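You operate a simulated robot arm through the tools that you are given. There is no shell and no other tool.

You run a simulated two-armed robot. Do the job below in one go: nothing can be reset, and whatever is moved stays where it is left.

JOB
Unload the ring setter: the grey pack goes into the open drawer marked rings.
Fine: free the orange bar knob first; shut the drawer, width knob to park, slide pushed in; the other pack stays. Set down upright: what you pick out.

It is judged by the outcome, as a careful person would: the job done as asked, and still so three seconds after it is handed in. It fails if anything else is knocked over, pushed out of place, dropped, spilled or broken.

ROBOT AND FRAMES
Two 7-joint arms with fingered hands on one trunk that stands fixed in place. Base frame: the origin is at the foot of the trunk, x ahead of it, y to its left, z up; the work surface is at about z = 80. Readings come in cm, rad, newtons and seconds.
The left shoulder is at [4.6, 12.5, 115.1], the right one opposite. With the tool pointing down near the work surface each hand reaches from about 42 to 84 cm from the base axis, measured 20 degrees to its own side. Payload 4 kg a hand.
The tool frame of a hand sits at the grasp point between the pads (the TCP): z along the fingers, y along the line on which they close. The tips reach 2.9 cm beyond it. Largest opening 10 cm; the body of the gripper starts 3.4 cm behind the TCP. The gripper is a hand of 5 fingers: y runs from the thumb to the fingers, the wrist lies at [-1.5, -10.5, -17.7] in the tool frame, and closing takes about 1.5 s.
Orientation is told as [roll, pitch, yaw] about the base's x, y, z axes, in that order, counted from this pose: with the fingers straight down and the wrist toward the robot, the tool's x, y and z point along [0, 1, 0], [1, 0, 0] and [0, 0, -1] of the base frame.

CONTROLS
- The arms move only by the tool send_rows. It takes "left_series", "right_series" or both (then of equal length, played together; a hand with none holds still); each is a list of rows, each a list of 7 numbers: the shift along the base's x, y, z in mm, then the turn, a rotation vector about the base's x, y, z in rad, then the closure, from 0 (fully open) to 1 (shut). In form: [[tx, ty, tz, ax, ay, az, gripper], ...]. A call has 1 to 20 rows; each row is the pose to reach, as a shift and turn from the pose commanded when the call began. Each row takes 0.2 s and may step no farther than 5 cm and 0.15 rad from the row before; otherwise, or with a gripper value out of range, the whole call is refused. A pose out of reach is approached as far as the arm can. The call stops where the force on the tool passes 90 N (or 10 N more than at its start, if that is more) or the arm is blocked; 0.2 s more then pass. The fingers move at their own pace (about 4.5 cm/s each) and stop on an object; they squeeze with about 21 N. The grip force told is the motor's: it shows also when the fingers shut on nothing. Time passes only in rows, and 0.2 s behind the last, so rows that repeat a pose let the fingers close. The reply holds the time, the measured pose of the TCP, the force on the tool along the base axes, the opening and the grip force, in the units named above and with some noise, with the torque about the TCP (base axes, N m) and any sound that the robot's microphone picked up.
- Cameras (640 x 400 px; columns grow to the right, rows downward): "scene" is now at [14.58, 0.06, 128.48]; the picture's right is [0.00, -1.00, 0.00], its down [-0.51, 0.00, -0.86] and it looks along [0.86, 0.00, -0.51] (base axes); focal length 214 px, centre (320, 200). "left" rides on the left gripper at [-6.6, -8.6, -12.1] in its tool frame; the picture's right is [-0.76, -0.31, 0.58], its down [0.59, -0.70, 0.40] and it looks along [0.28, 0.64, 0.71] (tool axes); focal length 247 px, centre (320, 200). "right" rides on the right gripper at [6.6, -8.6, -12.1] in its tool frame; the picture's right is [-0.76, 0.31, -0.58], its down [-0.59, -0.70, 0.40] and it looks along [-0.28, 0.64, 0.71] (tool axes); focal length 247 px, centre (320, 200). There is no depth. A picture from a camera that has moved, and an enlarged one, comes with that camera's place and axes in the base frame and with its lens.
- camera(camera): a new picture of that camera. No time passes.
- lift_body(by): slides the trunk up (or, below 0, down) by that many cm; the arms and the scene camera ride with it, the base frame stays. It gives what a move gives, with no picture.
- hand_shape(shape, hand): the hand has 5 fingers and takes this shape, open, in about a second: jaw (thumb against the fingers, like two jaws); tri (thumb and two fingers); tip (a fingertip pinch); poke (one finger out to press); point (the index stretched); flat (the hand flat); cup (the hand cupped); fist (a fist). The gripper value then closes the fingers along that shape, each until it touches; the sizes above hold for jaw. It gives what a move gives, with no picture.
- pan_tilt(pan, tilt): turns the head with the scene camera to pan (to the left, within 1.396 rad either way) and tilt (down, from -0.506 to 1.204), counted from straight ahead of the robot. It gives what a move gives.
- enlarge(camera, box): a new picture of the part [left, top, right, bottom] of that camera's present view, enlarged. No time passes.
- close_job(): hands the job in; it is judged then, once.

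Nothing tells you positions but the pictures and the camera data. Unless the task says otherwise, let go and move clear before handing in.

The tools are called after "Call:" as name(argument=value, ...) on one line, values as JSON. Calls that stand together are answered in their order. send_rows: Moves the arms, as the interface text tells. Its arguments: {"type":"object","properties":{"left_series":{"type":"array"},"right_series":{"type":"array"}},"required":[]} The other tools are called the same way: lift_body (by) slides the trunk up or down; hand_shape (shape, hand) gives the hand a shape; pan_tilt (pan, tilt) turns the head that bears the scene camera; camera (camera) takes a picture; enlarge (camera, box) takes an enlarged picture of a part of a camera's view; close_job () hands the job in.

At the start:

```text
time: 0.0
left_position: [53.84, 22.01, 121.42]
left_tool_rot: [-0.001, -0.001, 0.0]
left_ft_force: [-0.2, 0.2, 0.2]
left_torque: [-0.04, 0.01, 0.02]
left_opening: 9.99
left_grasp_force: 0.1
left_shape: jaw
right_position: [47.22, -18.41, 127.63]
right_tool_rot: [0.0, -0.001, 0.001]
right_ft_force: [-0.1, -0.2, 1.0]
right_torque: [-0.01, 0.01, 0.02]
right_opening: 9.98
right_grasp_force: 0.1
right_shape: jaw
trunk travel left (down, up): [-35.0, 39.7]
head pan, tilt: [0.0, 0.534]
```

scene: 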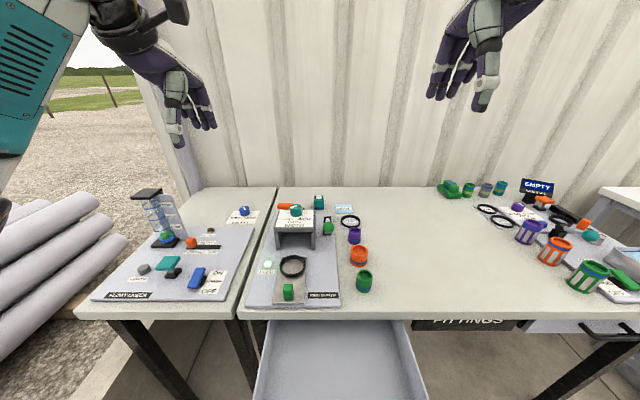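
right: 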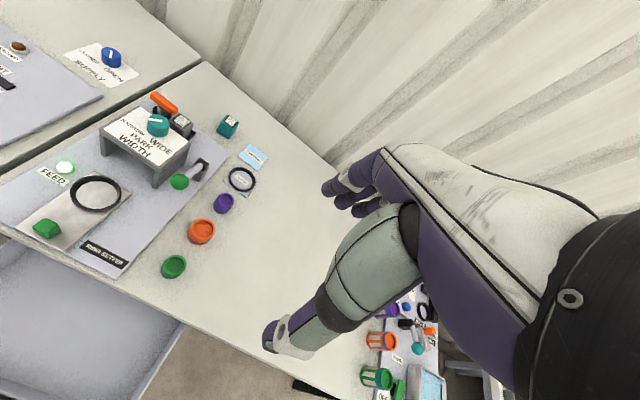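
left: 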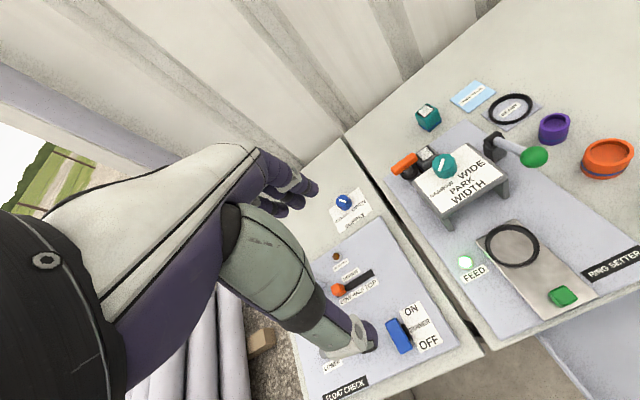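

I see the ring setter board left of center with a bridge (width knob on top), a slide with a green knob, an orange bar knob, and an open drawer under the table. I'll look closer before moving anything.

Call:
enlarge(camera="scene", box=[230, 180, 390, 310])

Call:
enlarge(camera="left", box=[370, 70, 640, 320])

Call:
enlarge(camera="right", box=[0, 60, 290, 290])

Call:
enlarge(camera="scene", box=[240, 290, 540, 400])

```text
3.08 times, centred on (310, 245) of scene
camera zoom: at [14.58, 0.06, 128.48], right [0.0, -1.0, 0.0], down [-0.51, 0.0, -0.86], along [0.86, 0.0, -0.51], focal length 660 px, centre (351, 62)
```

zoom: 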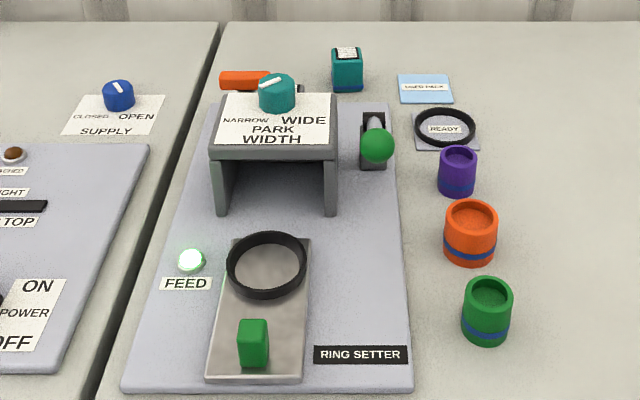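

```text
1.60 times, centred on (505, 195) of left
camera zoom: at [45.25, 15.26, 133.47], right [-0.31, -0.76, -0.58], down [-0.7, 0.59, -0.4], along [0.64, 0.28, -0.71], focal length 395 px, centre (24, 208)
```

zoom: 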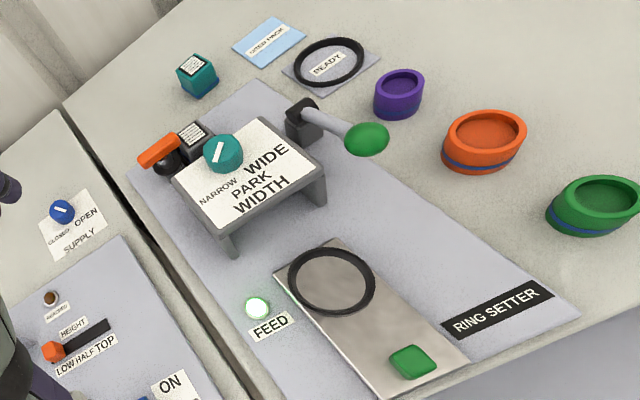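

```text
1.74 times, centred on (145, 175) of right
camera zoom: at [38.8, -11.69, 139.8], right [0.31, -0.76, 0.58], down [-0.7, -0.59, -0.4], along [0.64, -0.28, -0.71], focal length 430 px, centre (624, 244)
```

zoom: 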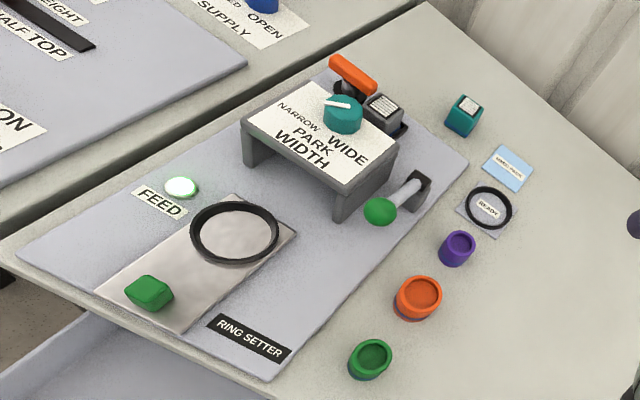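

```text
2.13 times, centred on (390, 345) of scene
camera zoom: at [14.58, 0.06, 128.48], right [0.0, -1.0, 0.0], down [-0.51, 0.0, -0.86], along [0.86, 0.0, -0.51], focal length 458 px, centre (171, -109)
```

zoom: 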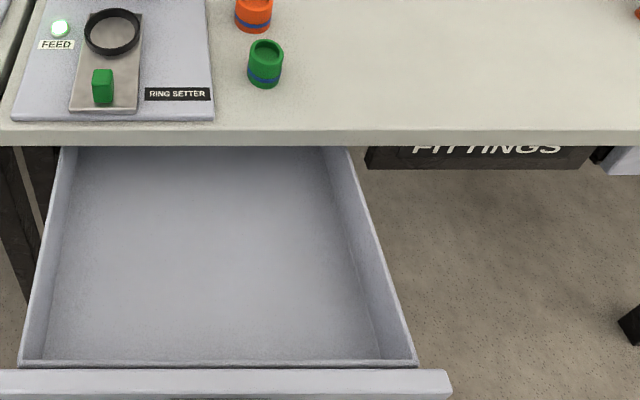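

The grey pack sits behind the bridge beside the orange bar knob; the teal pack is free-standing further back. I'll tilt the head for a better look at the drawer and its label.

Call:
pan_tilt(pan=0.0, tilt=1.1)

Call:
camera(camera="scene")

```text
time: 1.0
left_position: [53.93, 21.95, 121.51]
left_tool_rot: [0.001, -0.001, 0.003]
left_ft_force: [-0.9, -0.3, -0.5]
left_torque: [-0.02, 0.03, 0.02]
left_opening: 9.97
left_grasp_force: 0.1
left_shape: jaw
right_position: [47.37, -18.38, 127.61]
right_tool_rot: [0.0, 0.001, 0.002]
right_ft_force: [-0.3, 0.0, 0.3]
right_torque: [0.0, 0.01, 0.0]
right_opening: 9.99
right_grasp_force: 0.1
right_shape: jaw
trunk travel left (down, up): [-35.0, 39.7]
head pan, tilt: [0.0, 1.1]
```

```text
taken
camera scene: at [11.88, 0.07, 124.03], right [0.0, -1.0, 0.0], down [-0.89, 0.0, -0.45], along [0.45, 0.0, -0.89], focal length 214 px, centre (320, 200)
```

scene: 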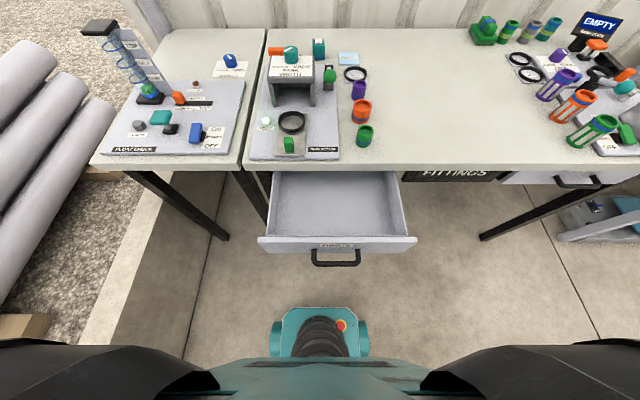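

Call:
enlarge(camera="scene", box=[240, 150, 440, 275])

Call:
enlarge(camera="scene", box=[240, 30, 400, 165])

Call:
enlarge(camera="scene", box=[440, 10, 640, 250])

```text
3.20 times, centred on (340, 212) of scene
camera zoom: at [11.88, 0.07, 124.03], right [0.0, -1.0, 0.0], down [-0.89, 0.0, -0.45], along [0.45, 0.0, -0.89], focal length 686 px, centre (256, 160)
```

zoom: 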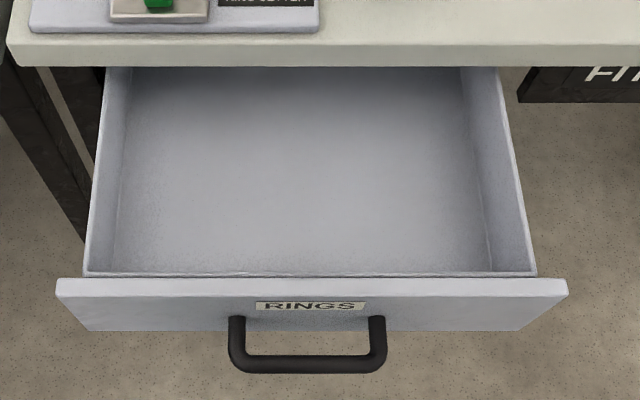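

```text
2.96 times, centred on (320, 98) of scene
camera zoom: at [11.88, 0.07, 124.03], right [0.0, -1.0, 0.0], down [-0.89, 0.0, -0.45], along [0.45, 0.0, -0.89], focal length 636 px, centre (320, 504)
```

zoom: 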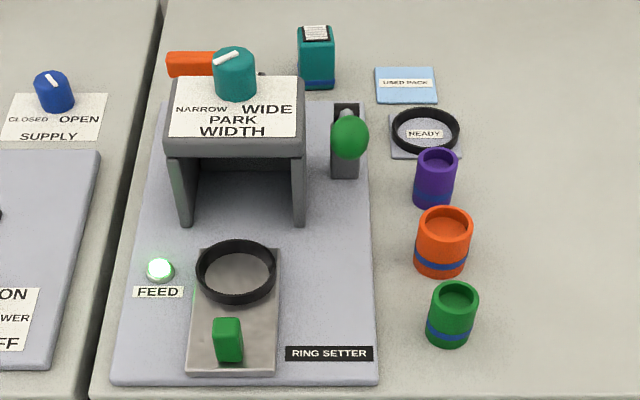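

```text
1.67 times, centred on (540, 130) of scene
camera zoom: at [11.88, 0.07, 124.03], right [0.0, -1.0, 0.0], down [-0.89, 0.0, -0.45], along [0.45, 0.0, -0.89], focal length 358 px, centre (-47, 317)
```

zoom: 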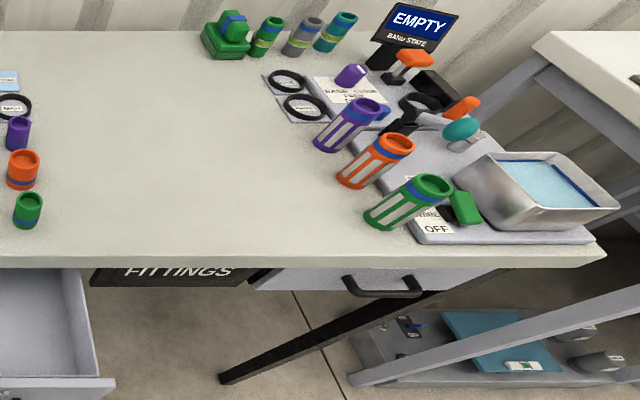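

The drawer marked RINGS is open under the setter, and the grey pack's top is around (78, 7.3, 88) with the orange bar near (77.8, 11.8, 90). I'll bring the left hand's camera halfway in for a closer look.

Call:
send_rows(left_series=[[24, -6, -32, 0, 0, 0, 0], [48, -12, -64, 0, 0, 0, 0], [72, -18, -96, 0, 0, 0, 0], [96, -24, -128, 0, 0, 0, 0], [120, -30, -160, 0, 0, 0, 0], [144, -36, -192, 0, 0, 0, 0], [165, -40, -220, 0, 0, 0, 0]])

Call:
pan_tilt(pan=0.15, tilt=0.7)

Call:
camera(camera="left")

Call:
camera(camera="scene")

```text
time: 2.6
left_position: [70.4, 17.99, 99.27]
left_tool_rot: [-0.002, 0.0, 0.0]
left_ft_force: [0.0, 0.4, 0.6]
left_torque: [0.02, 0.06, 0.0]
left_opening: 9.98
left_grasp_force: 0.0
left_shape: jaw
right_position: [47.43, -18.25, 127.57]
right_tool_rot: [0.002, 0.001, 0.001]
right_ft_force: [-0.3, 0.6, -0.3]
right_torque: [-0.04, -0.01, -0.03]
right_opening: 9.97
right_grasp_force: 0.1
right_shape: jaw
trunk travel left (down, up): [-35.0, 39.7]
head pan, tilt: [0.0, 1.1]
```

```text
time: 3.5
left_position: [70.24, 17.87, 99.39]
left_tool_rot: [-0.002, 0.0, 0.001]
left_ft_force: [0.2, 0.8, 0.2]
left_torque: [-0.02, 0.02, -0.04]
left_opening: 9.97
left_grasp_force: 0.1
left_shape: jaw
right_position: [47.32, -18.15, 127.62]
right_tool_rot: [0.001, -0.001, 0.002]
right_ft_force: [-0.1, 0.6, -0.1]
right_torque: [-0.02, -0.01, 0.04]
right_opening: 9.99
right_grasp_force: 0.1
right_shape: jaw
trunk travel left (down, up): [-35.0, 39.7]
head pan, tilt: [0.15, 0.7]
```

```text
taken
camera left: at [61.7, 11.24, 111.47], right [-0.31, -0.76, -0.58], down [-0.7, 0.59, -0.4], along [0.64, 0.28, -0.71], focal length 247 px, centre (320, 200)
```

left: 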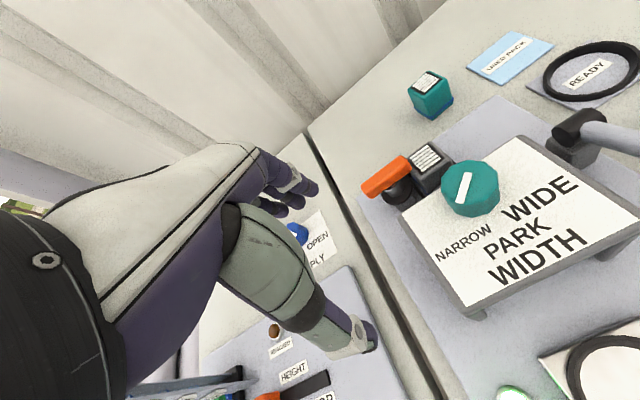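

```text
taken
camera scene: at [13.96, 1.33, 127.01], right [0.15, -0.99, 0.0], down [-0.64, -0.1, -0.76], along [0.76, 0.11, -0.65], focal length 214 px, centre (320, 200)
```

scene: 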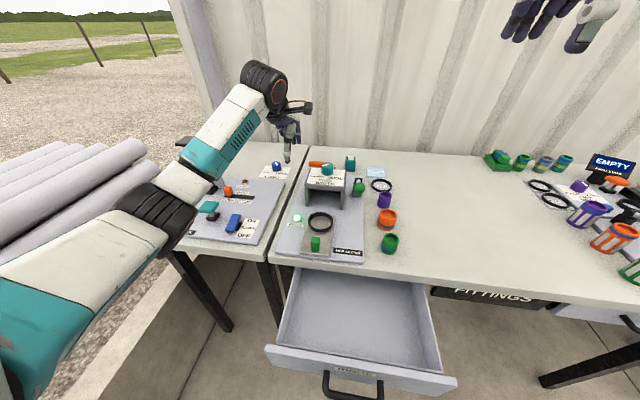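

Call:
enlarge(camera="left", box=[340, 50, 580, 320])

Call:
enlarge(camera="left", box=[350, 130, 510, 230])

```text
1.48 times, centred on (460, 185) of left
camera zoom: at [61.7, 11.24, 111.47], right [-0.31, -0.76, -0.58], down [-0.7, 0.59, -0.4], along [0.64, 0.28, -0.71], focal length 366 px, centre (113, 222)
```

zoom: 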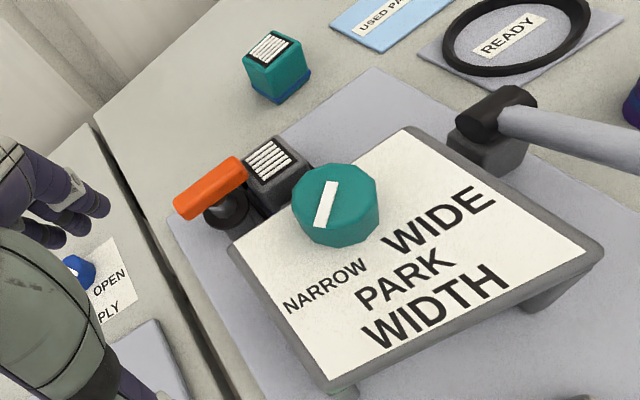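

```text
4.00 times, centred on (430, 180) of left
camera zoom: at [61.7, 11.24, 111.47], right [-0.31, -0.76, -0.58], down [-0.7, 0.59, -0.4], along [0.64, 0.28, -0.71], focal length 988 px, centre (-120, 280)
```

zoom: 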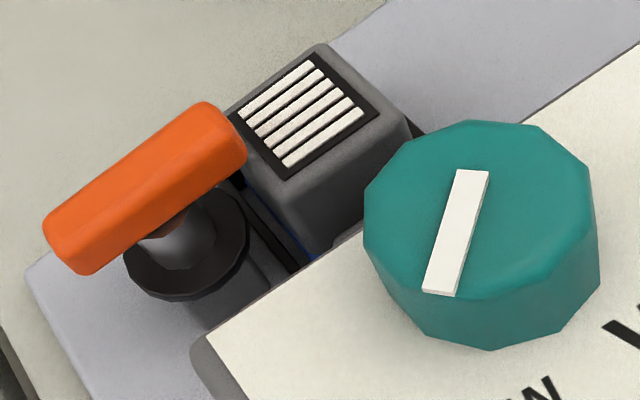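

The grey pack (ribbed label on top) sits in a dark pocket with the orange bar on a post just left of it. I'll bring the right camera in for a view from the other side to see how the bar holds it.

Call:
send_rows(right_series=[[25, 12, -33, 0, 0, 0, 0], [50, 24, -66, 0, 0, 0, 0], [75, 36, -99, 0, 0, 0, 0], [100, 48, -132, 0, 0, 0, 0], [125, 60, -165, 0, 0, 0, 0], [150, 72, -198, 0, 0, 0, 0], [175, 84, -231, 0, 0, 0, 0], [200, 96, -264, 0, 0, 0, 0]])

Call:
camera(camera="right")

```text
time: 5.2
left_position: [70.4, 17.97, 99.27]
left_tool_rot: [0.001, 0.001, 0.002]
left_ft_force: [1.1, -0.5, -0.2]
left_torque: [-0.01, 0.02, -0.02]
left_opening: 10.0
left_grasp_force: 0.2
left_shape: jaw
right_position: [67.13, -8.55, 101.0]
right_tool_rot: [-0.003, 0.0, 0.002]
right_ft_force: [0.3, 0.3, -0.6]
right_torque: [0.02, 0.02, -0.01]
right_opening: 9.97
right_grasp_force: 0.1
right_shape: jaw
trunk travel left (down, up): [-35.0, 39.7]
head pan, tilt: [0.15, 0.7]
```

```text
taken
camera right: at [58.71, -1.93, 113.22], right [0.31, -0.76, 0.58], down [-0.7, -0.59, -0.4], along [0.64, -0.28, -0.71], focal length 247 px, centre (320, 200)
```

right: 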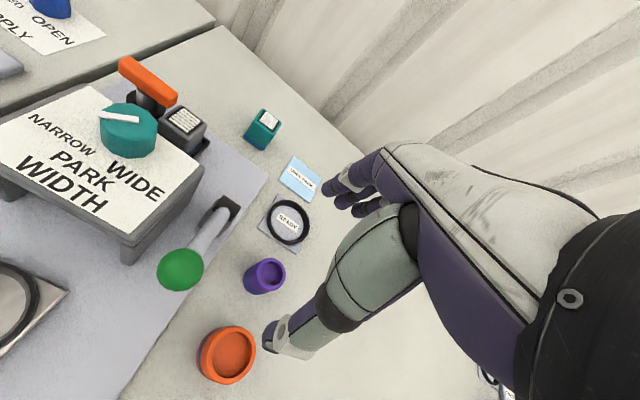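

Call:
enlarge(camera="right", box=[90, 50, 250, 170])

Call:
enlarge(camera="right", box=[110, 80, 310, 310])

```text
3.33 times, centred on (170, 110) of right
camera zoom: at [58.71, -1.93, 113.22], right [0.31, -0.76, 0.58], down [-0.7, -0.59, -0.4], along [0.64, -0.28, -0.71], focal length 823 px, centre (820, 500)
```

zoom: 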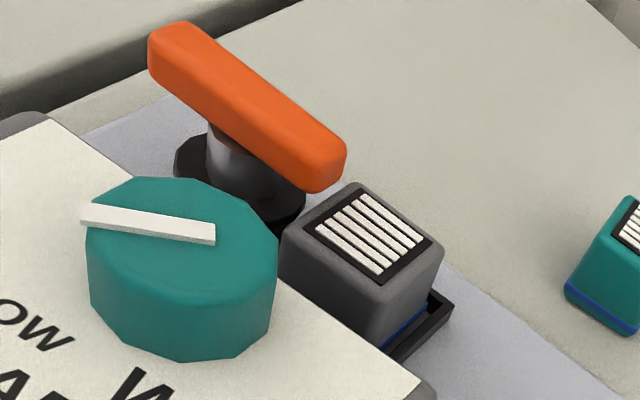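

```text
1.74 times, centred on (210, 195) of right
camera zoom: at [58.71, -1.93, 113.22], right [0.31, -0.76, 0.58], down [-0.7, -0.59, -0.4], along [0.64, -0.28, -0.71], focal length 430 px, centre (511, 209)
```

zoom: 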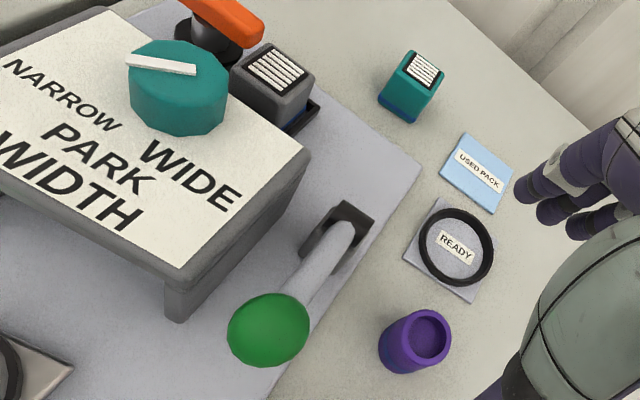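

The width knob points at NARROW and must turn about 50° counter-clockwise (seen from above) to PARK. Before acting I'll check the shape of my hand in the views to know what clearances I have.

Call:
camera(camera="scene")

Call:
enlarge(camera="scene", box=[220, 60, 460, 260])

```text
taken
camera scene: at [14.03, 1.37, 127.01], right [0.15, -0.99, 0.0], down [-0.64, -0.1, -0.76], along [0.76, 0.11, -0.64], focal length 214 px, centre (320, 200)
```

scene: 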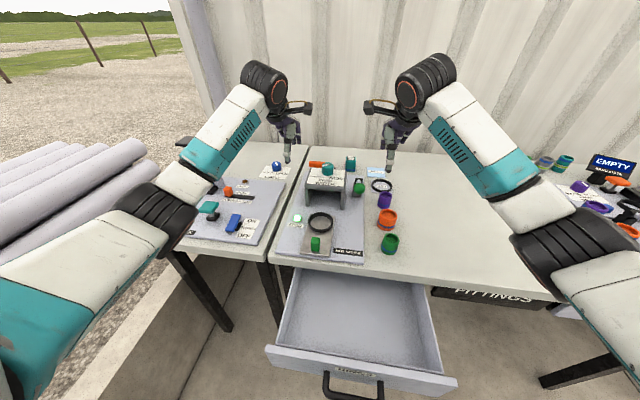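

```text
2.00 times, centred on (340, 160) of scene
camera zoom: at [14.03, 1.37, 127.01], right [0.15, -0.99, 0.0], down [-0.64, -0.1, -0.76], along [0.76, 0.11, -0.64], focal length 429 px, centre (280, 280)
```

zoom: 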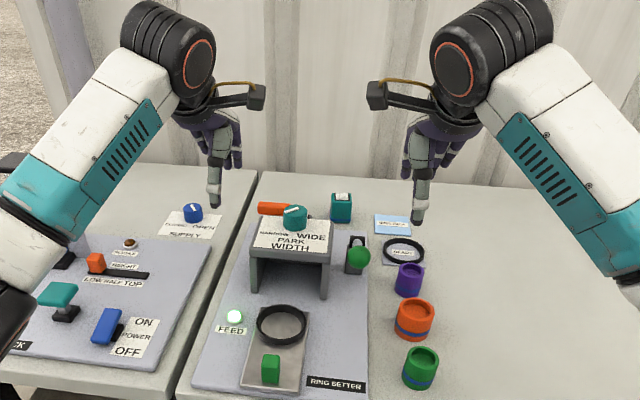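

The thumb sits nearest to me and the fingers farther. Before touching the bar I'll test in free air, well above everything, how far the left wrist can yaw over the bar's position.

Call:
send_rows(left_series=[[25, -20, 25, 0, 0, 0, 0], [50, -40, 50, 0, 0, 0, 0], [74, -62, 67, 0, 0, 0, 0], [74, -62, 67, 0, 0, -0.14, 0], [74, -62, 67, 0, 0, -0.28, 0], [74, -62, 67, 0, 0, -0.42, 0], [74, -62, 67, 0, 0, -0.56, 0], [74, -62, 67, 0, 0, -0.7, 0], [74, -62, 67, 0, 0, -0.84, 0], [74, -62, 67, 0, 0, -0.98, 0], [74, -62, 67, 0, 0, -1.12, 0], [74, -62, 67, 0, 0, -1.26, 0], [74, -62, 67, 0, 0, -1.4, 0], [74, -62, 67, 0, 0, -1.54, 0]])

```text
time: 8.2
left_position: [68.39, 9.87, 102.64]
left_tool_rot: [0.001, 0.002, -1.541]
left_ft_force: [0.3, -0.3, 1.1]
left_torque: [0.04, 0.01, -0.02]
left_opening: 10.0
left_grasp_force: 0.0
left_shape: jaw
left hand out of reach, approached as far as the arm can: row 8, 9, 10, 11, 12, 13, 14
right_position: [67.32, -8.67, 100.86]
right_tool_rot: [0.001, 0.005, -0.001]
right_ft_force: [1.4, -0.8, -0.3]
right_torque: [0.06, 0.06, -0.05]
right_opening: 9.99
right_grasp_force: 0.0
right_shape: jaw
trunk travel left (down, up): [-35.0, 39.7]
head pan, tilt: [0.15, 0.7]
```

At that spot the wrist runs out of reach past about −0.65 rad of yaw unless the hand is tilted, so I'll plan a tilted grip. First I'll look around at the rest of the bench for anything that clarifies how such a knob works.

Call:
pan_tilt(pan=-0.7, tilt=0.55)

Call:
camera(camera="scene")

Call:
enlarge(camera="scene", box=[240, 130, 480, 300])

Call:
camera(camera="right")

Call:
camera(camera="left")

```text
time: 9.4
left_position: [68.17, 9.99, 102.84]
left_tool_rot: [0.001, -0.001, -1.538]
left_ft_force: [0.0, 0.2, -0.4]
left_torque: [-0.02, -0.01, 0.03]
left_opening: 9.96
left_grasp_force: 0.0
left_shape: jaw
right_position: [67.13, -8.75, 101.12]
right_tool_rot: [0.0, 0.0, 0.003]
right_ft_force: [0.0, 0.0, 0.2]
right_torque: [0.01, 0.02, 0.03]
right_opening: 9.98
right_grasp_force: 0.0
right_shape: jaw
trunk travel left (down, up): [-35.0, 39.7]
head pan, tilt: [-0.7, 0.55]
```

```text
taken
camera scene: at [12.46, -5.72, 128.33], right [-0.64, -0.77, 0.0], down [-0.4, 0.34, -0.85], along [0.65, -0.55, -0.52], focal length 214 px, centre (320, 200)
```

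scene: 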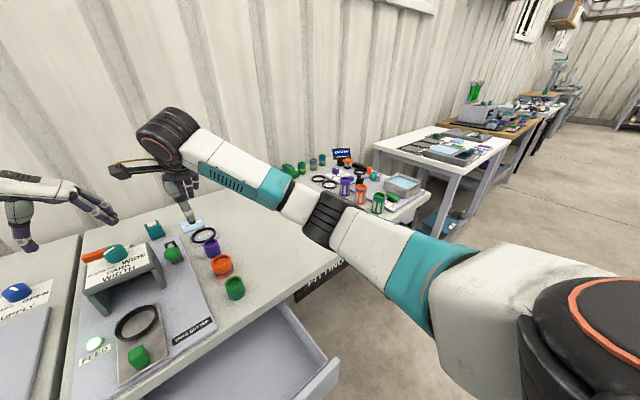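

```text
2.35 times, centred on (360, 215) of scene
camera zoom: at [12.46, -5.72, 128.33], right [-0.64, -0.77, 0.0], down [-0.4, 0.34, -0.85], along [0.65, -0.55, -0.52], focal length 505 px, centre (226, 165)
```

zoom: 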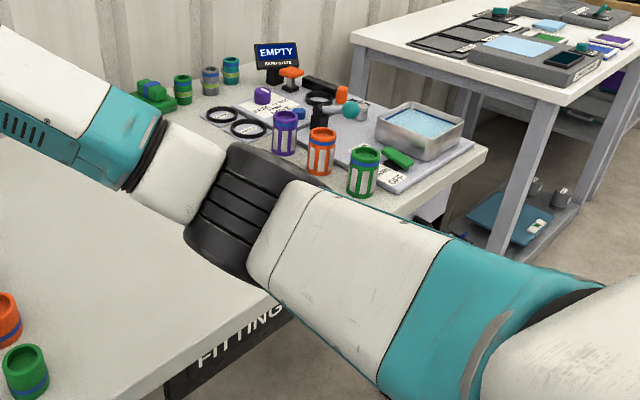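

```text
taken
camera right: at [58.66, -2.0, 113.29], right [0.31, -0.76, 0.58], down [-0.7, -0.59, -0.4], along [0.64, -0.28, -0.71], focal length 247 px, centre (320, 200)
```

right: 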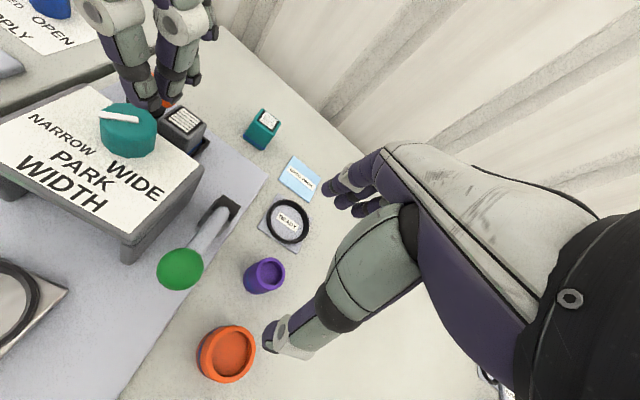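

```text
taken
camera left: at [61.29, 18.2, 114.97], right [-0.77, 0.28, -0.58], down [0.56, 0.72, -0.4], along [0.3, -0.63, -0.71], focal length 247 px, centre (320, 200)
```

left: 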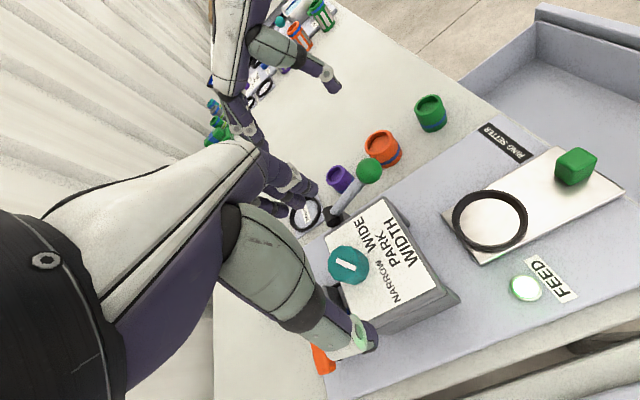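

The other stations don't tell more. I'll turn the left hand back to yaw 0 above the bar and turn the head back to the setter.

Call:
send_rows(left_series=[[0, 0, 0, 0, 0, 0.14, 0], [0, 0, 0, 0, 0, 0.28, 0], [0, 0, 0, 0, 0, 0.42, 0], [0, 0, 0, 0, 0, 0.56, 0], [0, 0, 0, 0, 0, 0.7, 0], [0, 0, 0, 0, 0, 0.84, 0], [0, 0, 0, 0, 0, 0.98, 0], [0, 0, 0, 0, 0, 1.12, 0], [0, 0, 0, 0, 0, 1.26, 0], [0, 0, 0, 0, 0, 1.4, 0], [0, 0, 0, 0, 0, 1.54, 0]])

Call:
pan_tilt(pan=0.1, tilt=0.6)

Call:
camera(camera="right")

Call:
enlarge(camera="scene", box=[220, 60, 460, 260])

Call:
camera(camera="left")

```text
time: 11.8
left_position: [68.15, 10.21, 102.57]
left_tool_rot: [0.001, -0.002, 0.005]
left_ft_force: [0.5, -0.4, -0.5]
left_torque: [-0.02, -0.01, 0.04]
left_opening: 9.99
left_grasp_force: 0.1
left_shape: jaw
right_position: [67.2, -8.62, 101.24]
right_tool_rot: [-0.001, 0.0, 0.001]
right_ft_force: [0.4, -0.5, -0.6]
right_torque: [0.01, 0.04, 0.0]
right_opening: 9.97
right_grasp_force: 0.0
right_shape: jaw
trunk travel left (down, up): [-35.0, 39.7]
head pan, tilt: [-0.7, 0.55]
```

```text
time: 12.9
left_position: [68.16, 10.19, 102.58]
left_tool_rot: [-0.001, 0.0, 0.002]
left_ft_force: [0.2, -0.2, 0.7]
left_torque: [-0.03, -0.03, 0.02]
left_opening: 9.99
left_grasp_force: 0.1
left_shape: jaw
right_position: [67.23, -8.72, 101.16]
right_tool_rot: [-0.001, 0.001, 0.004]
right_ft_force: [0.8, -0.8, 0.1]
right_torque: [-0.01, 0.01, -0.01]
right_opening: 9.96
right_grasp_force: 0.1
right_shape: jaw
trunk travel left (down, up): [-35.0, 39.7]
head pan, tilt: [0.099, 0.6]
```

```text
taken
camera right: at [58.65, -2.0, 113.3], right [0.31, -0.76, 0.58], down [-0.7, -0.59, -0.4], along [0.64, -0.28, -0.71], focal length 247 px, centre (320, 200)
```

right: 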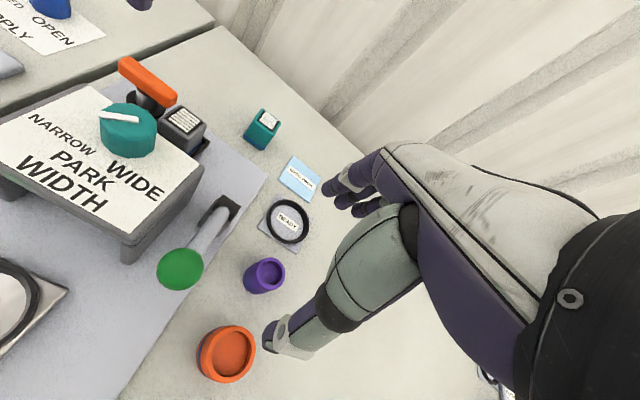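

```text
2.00 times, centred on (340, 160) of scene
camera zoom: at [14.37, 0.93, 127.88], right [0.1, -1.0, 0.0], down [-0.56, -0.06, -0.82], along [0.82, 0.08, -0.57], focal length 429 px, centre (280, 280)
```

zoom: 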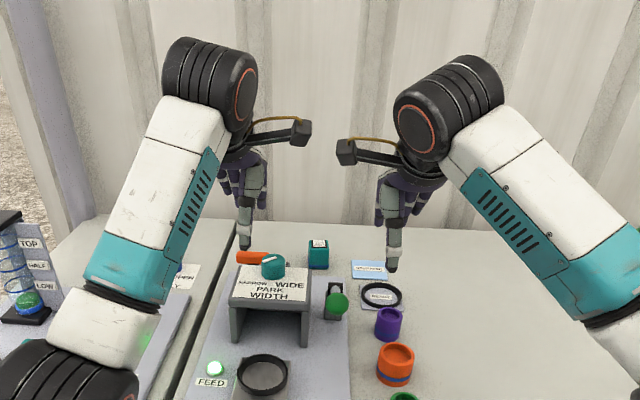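

```text
taken
camera left: at [59.59, 3.49, 114.7], right [-0.31, -0.76, -0.58], down [-0.7, 0.59, -0.4], along [0.64, 0.28, -0.71], focal length 247 px, centre (320, 200)
```

left: 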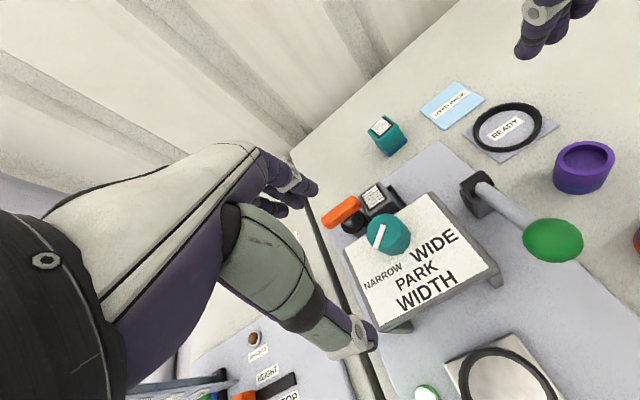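

I'll zoom both wrist cameras on the bar, pack and knob to triangulate them accurately.

Call:
enlarge(camera="left", box=[310, 170, 420, 260])

Call:
enlarge(camera="right", box=[95, 50, 215, 165])

```text
4.44 times, centred on (365, 215) of left
camera zoom: at [59.59, 3.49, 114.7], right [-0.31, -0.76, -0.58], down [-0.7, 0.59, -0.4], along [0.64, 0.28, -0.71], focal length 1098 px, centre (120, 133)
```

zoom: 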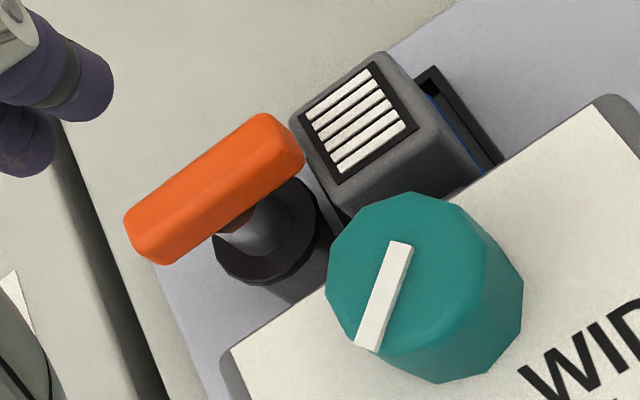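

```text
3.48 times, centred on (155, 108) of right
camera zoom: at [58.65, -2.0, 113.3], right [0.31, -0.76, 0.58], down [-0.7, -0.59, -0.4], along [0.64, -0.28, -0.71], focal length 859 px, centre (894, 522)
```

zoom: 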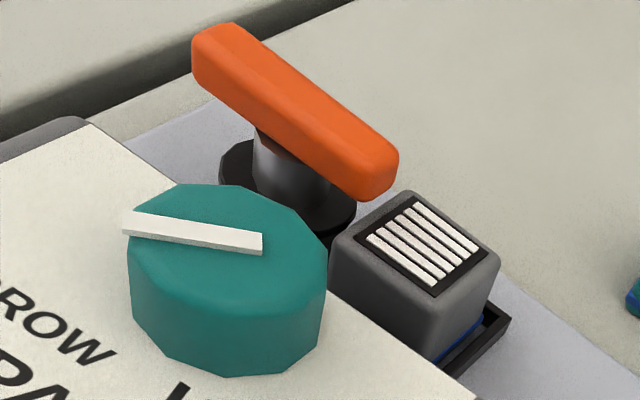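

The bar's top center is about (78.1, 11.7, 89.8) and the pack spans x 76.3–79.9, y 5.5–8.9 with its top at 87.8. I'll set a half-closed jaw in the air and look at the finger layout up close.

Call:
send_rows(left_series=[[0, 0, 0, 0, 0, 0, 0.5], [0, 0, 0, 0, 0, 0, 0.5], [0, 0, 0, 0, 0, 0, 0.5], [0, 0, 0, 0, 0, 0, 0.5], [0, 0, 0, 0, 0, 0, 0.5]])

Call:
enlarge(camera="scene", box=[280, 110, 400, 200])

Call:
camera(camera="left")

Call:
camera(camera="right")

```text
time: 14.2
left_position: [68.23, 10.19, 102.67]
left_tool_rot: [-0.001, 0.0, 0.0]
left_ft_force: [0.5, -0.6, 0.7]
left_torque: [0.01, 0.02, 0.01]
left_opening: 5.04
left_grasp_force: 0.0
left_shape: jaw
right_position: [67.22, -8.67, 101.12]
right_tool_rot: [0.0, 0.0, 0.002]
right_ft_force: [-0.7, -0.6, 0.3]
right_torque: [-0.01, 0.02, 0.0]
right_opening: 10.0
right_grasp_force: 0.1
right_shape: jaw
trunk travel left (down, up): [-35.0, 39.7]
head pan, tilt: [0.099, 0.6]
```

```text
4.44 times, centred on (340, 155) of scene
camera zoom: at [14.37, 0.94, 127.88], right [0.1, -0.99, 0.0], down [-0.56, -0.06, -0.82], along [0.82, 0.08, -0.57], focal length 953 px, centre (231, 400)
```

zoom: 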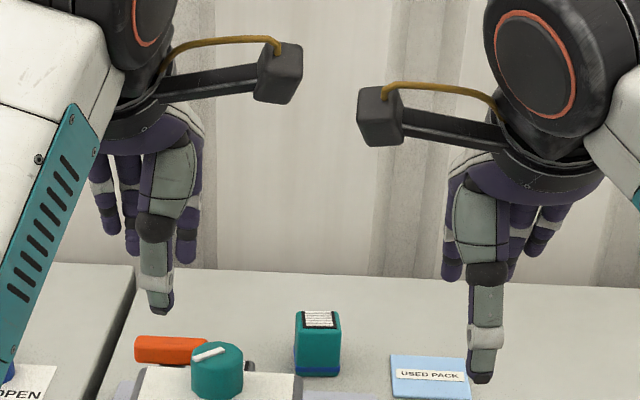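

```text
taken
camera left: at [59.59, 3.48, 114.69], right [-0.31, -0.76, -0.58], down [-0.7, 0.59, -0.4], along [0.64, 0.28, -0.71], focal length 247 px, centre (320, 200)
```

left: 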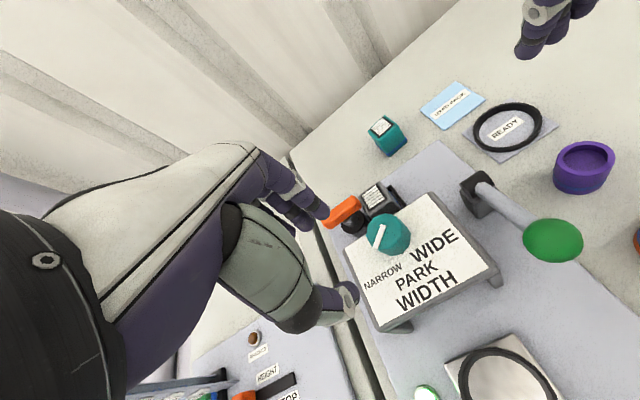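

```text
taken
camera right: at [58.65, -2.0, 113.29], right [0.31, -0.76, 0.58], down [-0.7, -0.59, -0.4], along [0.64, -0.28, -0.71], focal length 247 px, centre (320, 200)
```

right: 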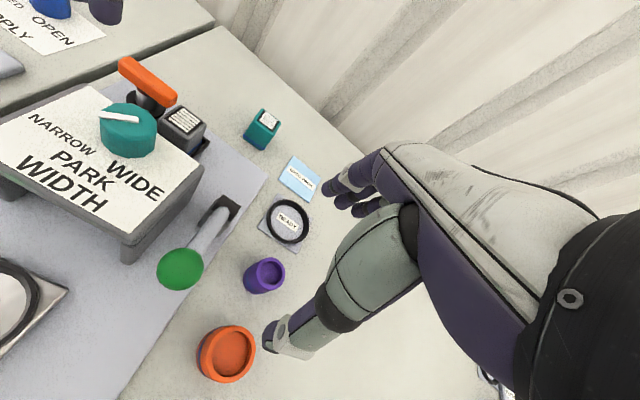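

The thumb opposes index and middle near the tool axis, with ring and little finger spreading to +y. I'll raise both hands for clearance and then lower the trunk 8 cm so the left wrist has enough reach to turn the bar.

Call:
send_rows(left_series=[[0, 0, 40, 0, 0, 0, 0.5], [20, 5, 80, 0, 0, 0, 0.5], [50, 10, 100, 0, 0, 0, 0.5], [80, 14, 110, 0, 0, 0, 0.5]], right_series=[[0, 0, 30, 0, 0, 0, 0], [0, 0, 60, 0, 0, 0, 0], [0, 0, 80, 0, 0, 0, 0], [0, 0, 80, 0, 0, 0, 0]])

Call:
lift_body(by=-8)

Call:
camera(camera="scene")

Call:
camera(camera="right")

```text
time: 15.2
left_position: [76.45, 11.6, 113.54]
left_tool_rot: [-0.001, 0.002, 0.0]
left_ft_force: [0.3, -1.4, 0.2]
left_torque: [0.02, -0.02, 0.01]
left_opening: 5.02
left_grasp_force: 0.1
left_shape: jaw
right_position: [67.14, -8.61, 109.1]
right_tool_rot: [-0.001, 0.0, 0.0]
right_ft_force: [0.1, 0.2, 0.1]
right_torque: [-0.02, 0.01, 0.0]
right_opening: 9.94
right_grasp_force: 0.2
right_shape: jaw
trunk travel left (down, up): [-35.0, 39.7]
head pan, tilt: [0.099, 0.6]
```

```text
time: 16.3
left_position: [76.07, 11.62, 105.73]
left_tool_rot: [0.0, -0.002, 0.0]
left_ft_force: [0.5, -0.6, 0.5]
left_torque: [-0.03, -0.02, 0.0]
left_opening: 5.02
left_grasp_force: 0.0
left_shape: jaw
right_position: [67.21, -8.58, 101.19]
right_tool_rot: [0.0, 0.002, 0.002]
right_ft_force: [0.2, -0.1, 0.0]
right_torque: [0.02, 0.02, 0.0]
right_opening: 9.96
right_grasp_force: 0.1
right_shape: jaw
trunk travel left (down, up): [-27.0, 47.7]
head pan, tilt: [0.099, 0.6]
```

```text
taken
camera scene: at [16.47, 0.95, 119.71], right [0.1, -0.99, 0.0], down [-0.56, -0.06, -0.83], along [0.82, 0.08, -0.56], focal length 214 px, centre (320, 200)
```

scene: 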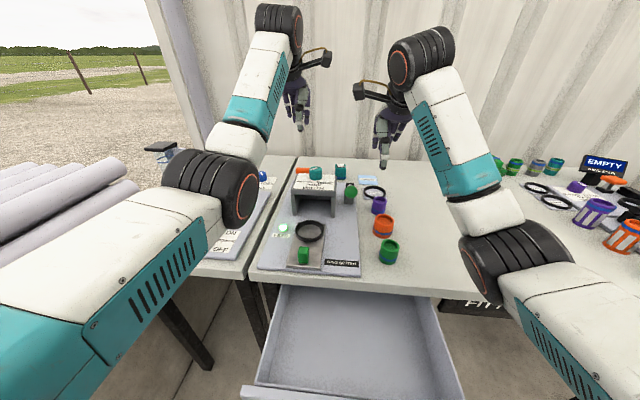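

```text
taken
camera right: at [58.72, -2.06, 113.45], right [0.31, -0.76, 0.58], down [-0.7, -0.59, -0.4], along [0.64, -0.28, -0.71], focal length 247 px, centre (320, 200)
```

right: 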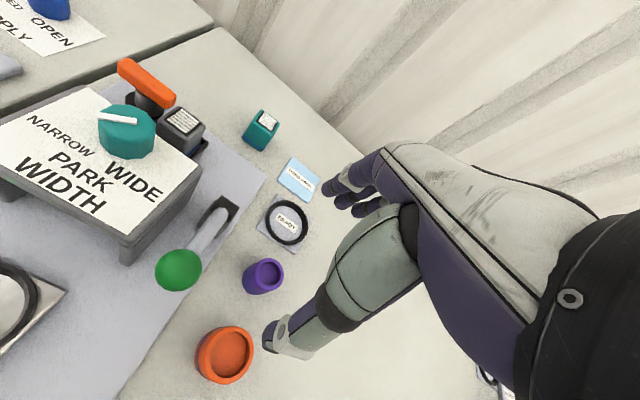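

Trunk lowered cleanly. Next I move the left hand to just above the bar and check its alignment with the right camera.

Call:
send_rows(left_series=[[10, 0, -40, 0, 0, 0, 0.5], [20, 1, -80, 0, 0, 0, 0.5], [20, 1, -110, 0, 0, 0, 0.5], [20, 1, -118, 0, 0, 0, 0.5], [20, 1, -118, 0, 0, 0, 0.5]])

Call:
camera(camera="right")

Call:
enlarge(camera="right", box=[80, 30, 240, 170])

Call:
enlarge(camera="left", box=[240, 120, 480, 300])

Call:
enlarge(camera="scene", box=[250, 100, 410, 230])

```text
time: 17.5
left_position: [78.21, 11.77, 93.72]
left_tool_rot: [-0.002, -0.001, 0.0]
left_ft_force: [0.5, 0.2, 0.8]
left_torque: [0.03, -0.03, 0.03]
left_opening: 5.01
left_grasp_force: 0.2
left_shape: jaw
right_position: [67.34, -8.7, 101.18]
right_tool_rot: [0.0, -0.001, 0.002]
right_ft_force: [-0.3, -0.1, 0.8]
right_torque: [0.01, 0.0, -0.01]
right_opening: 9.97
right_grasp_force: 0.1
right_shape: jaw
trunk travel left (down, up): [-27.0, 47.7]
head pan, tilt: [0.099, 0.6]
```

```text
taken
camera right: at [58.8, -2.09, 113.39], right [0.31, -0.76, 0.58], down [-0.7, -0.59, -0.4], along [0.64, -0.28, -0.71], focal length 247 px, centre (320, 200)
```

right: 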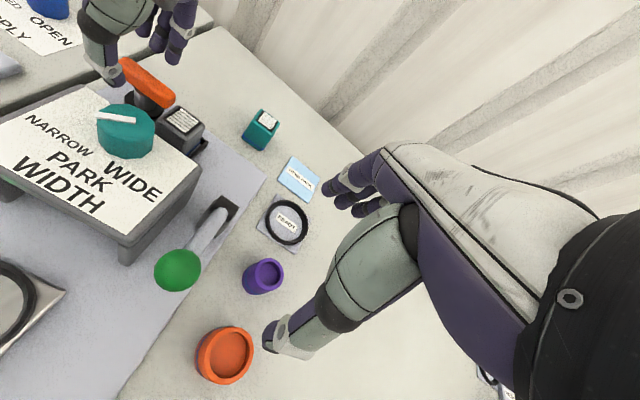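

```text
2.86 times, centred on (160, 100) of right
camera zoom: at [58.8, -2.09, 113.39], right [0.31, -0.76, 0.58], down [-0.7, -0.59, -0.4], along [0.64, -0.28, -0.71], focal length 706 px, centre (777, 486)
```

zoom: 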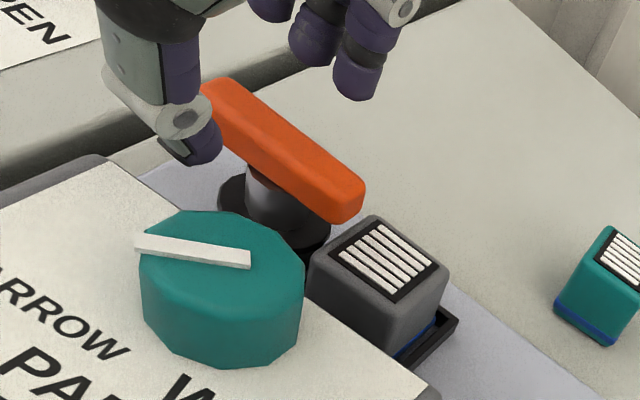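

```text
2.22 times, centred on (360, 210) of left
camera zoom: at [69.5, 5.1, 105.83], right [-0.31, -0.76, -0.58], down [-0.7, 0.59, -0.4], along [0.64, 0.28, -0.71], focal length 549 px, centre (231, 178)
```

zoom: 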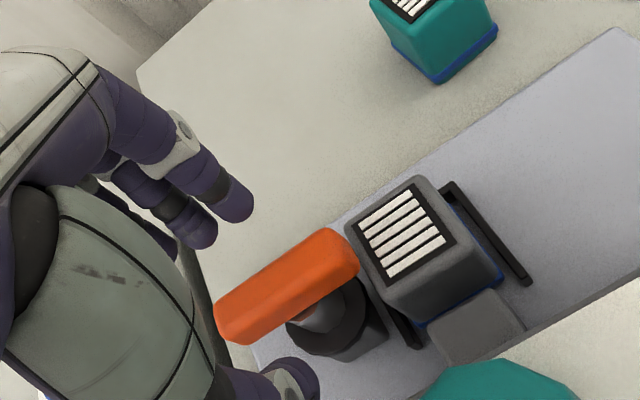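

```text
3.08 times, centred on (330, 165) of scene
camera zoom: at [16.53, 0.94, 119.69], right [0.1, -0.99, 0.0], down [-0.56, -0.06, -0.82], along [0.82, 0.08, -0.57], focal length 660 px, centre (289, 308)
```

zoom: 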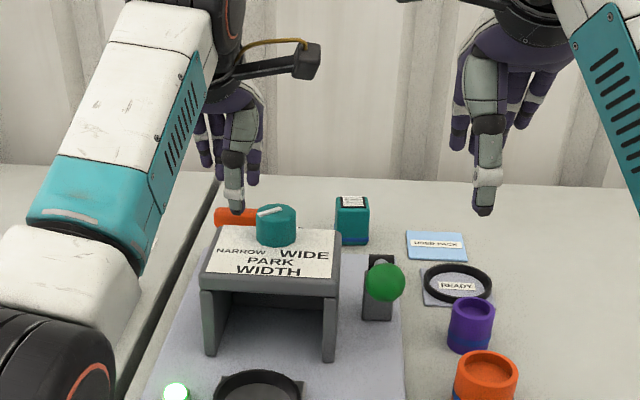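

The hand is roughly over the bar; the bar's center reads (78.3, 11.3, 89.9). I'll descend straddling it and close on it.

Call:
send_rows(left_series=[[1, -4, -12, 0, 0, 0, 0.5], [1, -4, -24, 0, 0, 0, 0.5], [1, -4, -36, 0, 0, 0, 0.5], [1, -4, -36, 0, 0, 0, 0.5]])

Call:
enlarge(camera="right", box=[80, 30, 240, 170])

Call:
enlarge(camera="left", box=[240, 120, 480, 300])

```text
time: 18.5
left_position: [78.21, 11.31, 90.19]
left_tool_rot: [0.0, 0.0, 0.001]
left_ft_force: [5.1, 0.0, 1.7]
left_torque: [-0.03, 0.13, 0.01]
left_opening: 4.71
left_grasp_force: 0.0
left_shape: jaw
right_position: [67.27, -8.73, 101.15]
right_tool_rot: [0.001, 0.0, 0.002]
right_ft_force: [0.5, -0.3, 0.3]
right_torque: [0.02, -0.02, -0.01]
right_opening: 9.96
right_grasp_force: 0.1
right_shape: jaw
trunk travel left (down, up): [-27.0, 47.7]
head pan, tilt: [0.099, 0.6]
```

```text
2.86 times, centred on (160, 100) of right
camera zoom: at [58.84, -2.09, 113.36], right [0.31, -0.76, 0.58], down [-0.7, -0.59, -0.4], along [0.64, -0.28, -0.71], focal length 706 px, centre (777, 486)
```

zoom: 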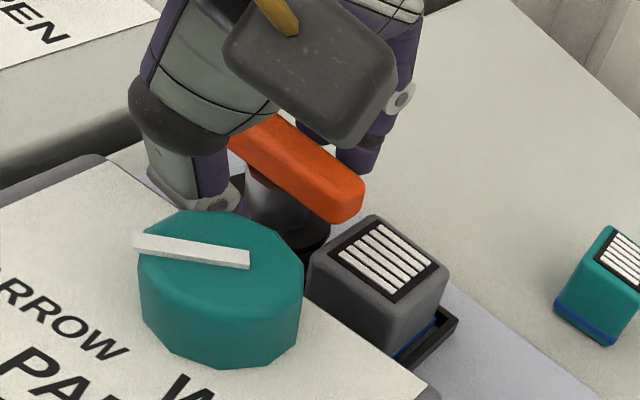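

```text
2.22 times, centred on (360, 210) of left
camera zoom: at [69.69, 4.61, 102.28], right [-0.31, -0.76, -0.58], down [-0.7, 0.59, -0.4], along [0.64, 0.28, -0.71], focal length 549 px, centre (231, 178)
```

zoom: 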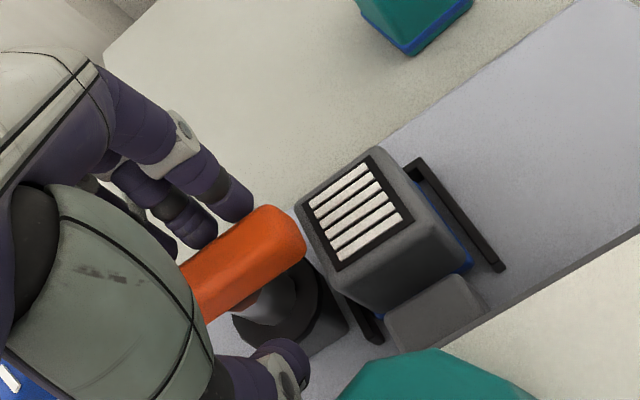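

There is a slight 5 N touch on the thumb side, likely the bridge's back edge. Closing will pull the thumb away from it onto the bar.

Call:
send_rows(left_series=[[0, 0, 0, 0, 0, 0, 0.7], [0, 0, 0, 0, 0, 0, 0.85], [0, 0, 0, 0, 0, 0, 1.0], [0, 0, 0, 0, 0, 0, 1.0], [0, 0, 0, 0, 0, 0, 1.0], [0, 0, 0, 0, 0, 0, 1.0]])

Call:
enlarge(camera="right", box=[80, 30, 240, 170])

Call:
enlarge(camera="left", box=[240, 120, 480, 300])

```text
time: 19.9
left_position: [78.24, 11.26, 90.13]
left_tool_rot: [-0.001, 0.001, 0.0]
left_ft_force: [4.8, -3.6, -0.3]
left_torque: [-0.07, -0.19, -0.1]
left_opening: 1.02
left_grasp_force: 21.0
left_shape: jaw
right_position: [67.47, -8.57, 101.25]
right_tool_rot: [-0.001, 0.002, 0.001]
right_ft_force: [-0.5, 0.1, 0.5]
right_torque: [0.0, -0.01, 0.03]
right_opening: 9.94
right_grasp_force: 0.1
right_shape: jaw
trunk travel left (down, up): [-27.0, 47.7]
head pan, tilt: [0.099, 0.6]
```

```text
2.86 times, centred on (160, 100) of right
camera zoom: at [58.84, -2.13, 113.35], right [0.31, -0.76, 0.58], down [-0.7, -0.59, -0.4], along [0.64, -0.28, -0.71], focal length 706 px, centre (777, 486)
```

zoom: 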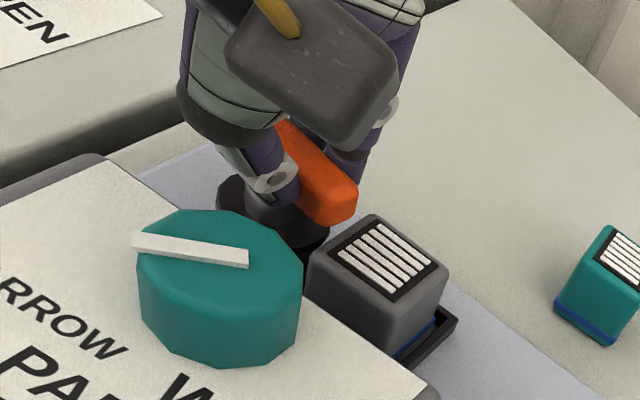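

```text
2.22 times, centred on (360, 210) of left
camera zoom: at [69.67, 4.54, 102.27], right [-0.31, -0.76, -0.58], down [-0.7, 0.59, -0.4], along [0.64, 0.28, -0.71], focal length 549 px, centre (231, 178)
```

zoom: 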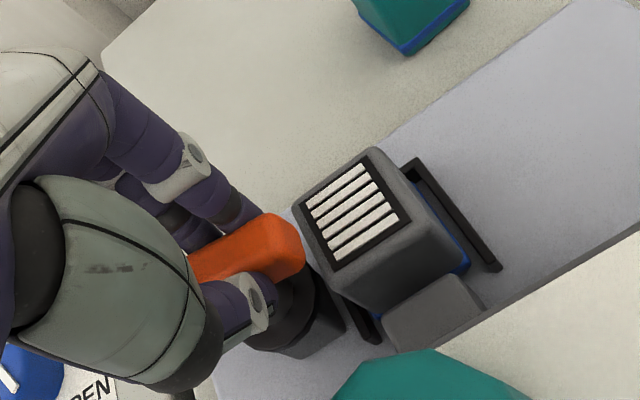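

The bar is gripped (opening 1.0 cm, 21 N). Next a small clockwise test turn while watching the torque.

Call:
send_rows(left_series=[[0, 0, 0, 0, 0, -0.08, 1.0], [0, 0, 0, 0, 0, -0.16, 1.0], [0, 0, 0, 0, 0, -0.24, 1.0], [0, 0, 0, 0, 0, -0.3, 1.0], [0, 0, 0, 0, 0, -0.3, 1.0]])

Call:
enlarge(camera="right", box=[80, 30, 240, 170])

Call:
enlarge(camera="left", box=[240, 120, 480, 300])

```text
time: 21.1
left_position: [78.31, 11.5, 90.07]
left_tool_rot: [0.001, 0.0, -0.299]
left_ft_force: [0.0, 9.7, -0.1]
left_torque: [0.14, 0.05, 0.11]
left_opening: 1.0
left_grasp_force: 20.7
left_shape: jaw
right_position: [67.24, -8.6, 101.27]
right_tool_rot: [-0.001, 0.0, 0.001]
right_ft_force: [0.2, 0.0, -0.2]
right_torque: [-0.01, 0.04, 0.02]
right_opening: 9.97
right_grasp_force: 0.1
right_shape: jaw
trunk travel left (down, up): [-27.0, 47.7]
head pan, tilt: [0.099, 0.6]
```

```text
2.86 times, centred on (160, 100) of right
camera zoom: at [58.79, -1.99, 113.38], right [0.31, -0.76, 0.58], down [-0.7, -0.59, -0.4], along [0.64, -0.28, -0.71], focal length 706 px, centre (777, 486)
```

zoom: 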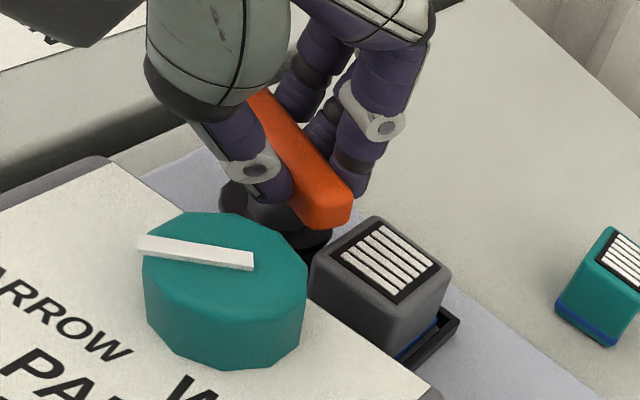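

```text
2.22 times, centred on (360, 210) of left
camera zoom: at [68.11, 7.6, 102.28], right [-0.52, -0.63, -0.58], down [-0.5, 0.77, -0.4], along [0.7, 0.08, -0.71], focal length 549 px, centre (231, 178)
```

zoom: 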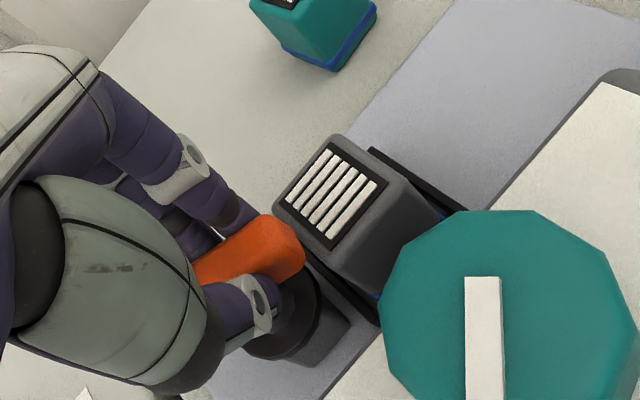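

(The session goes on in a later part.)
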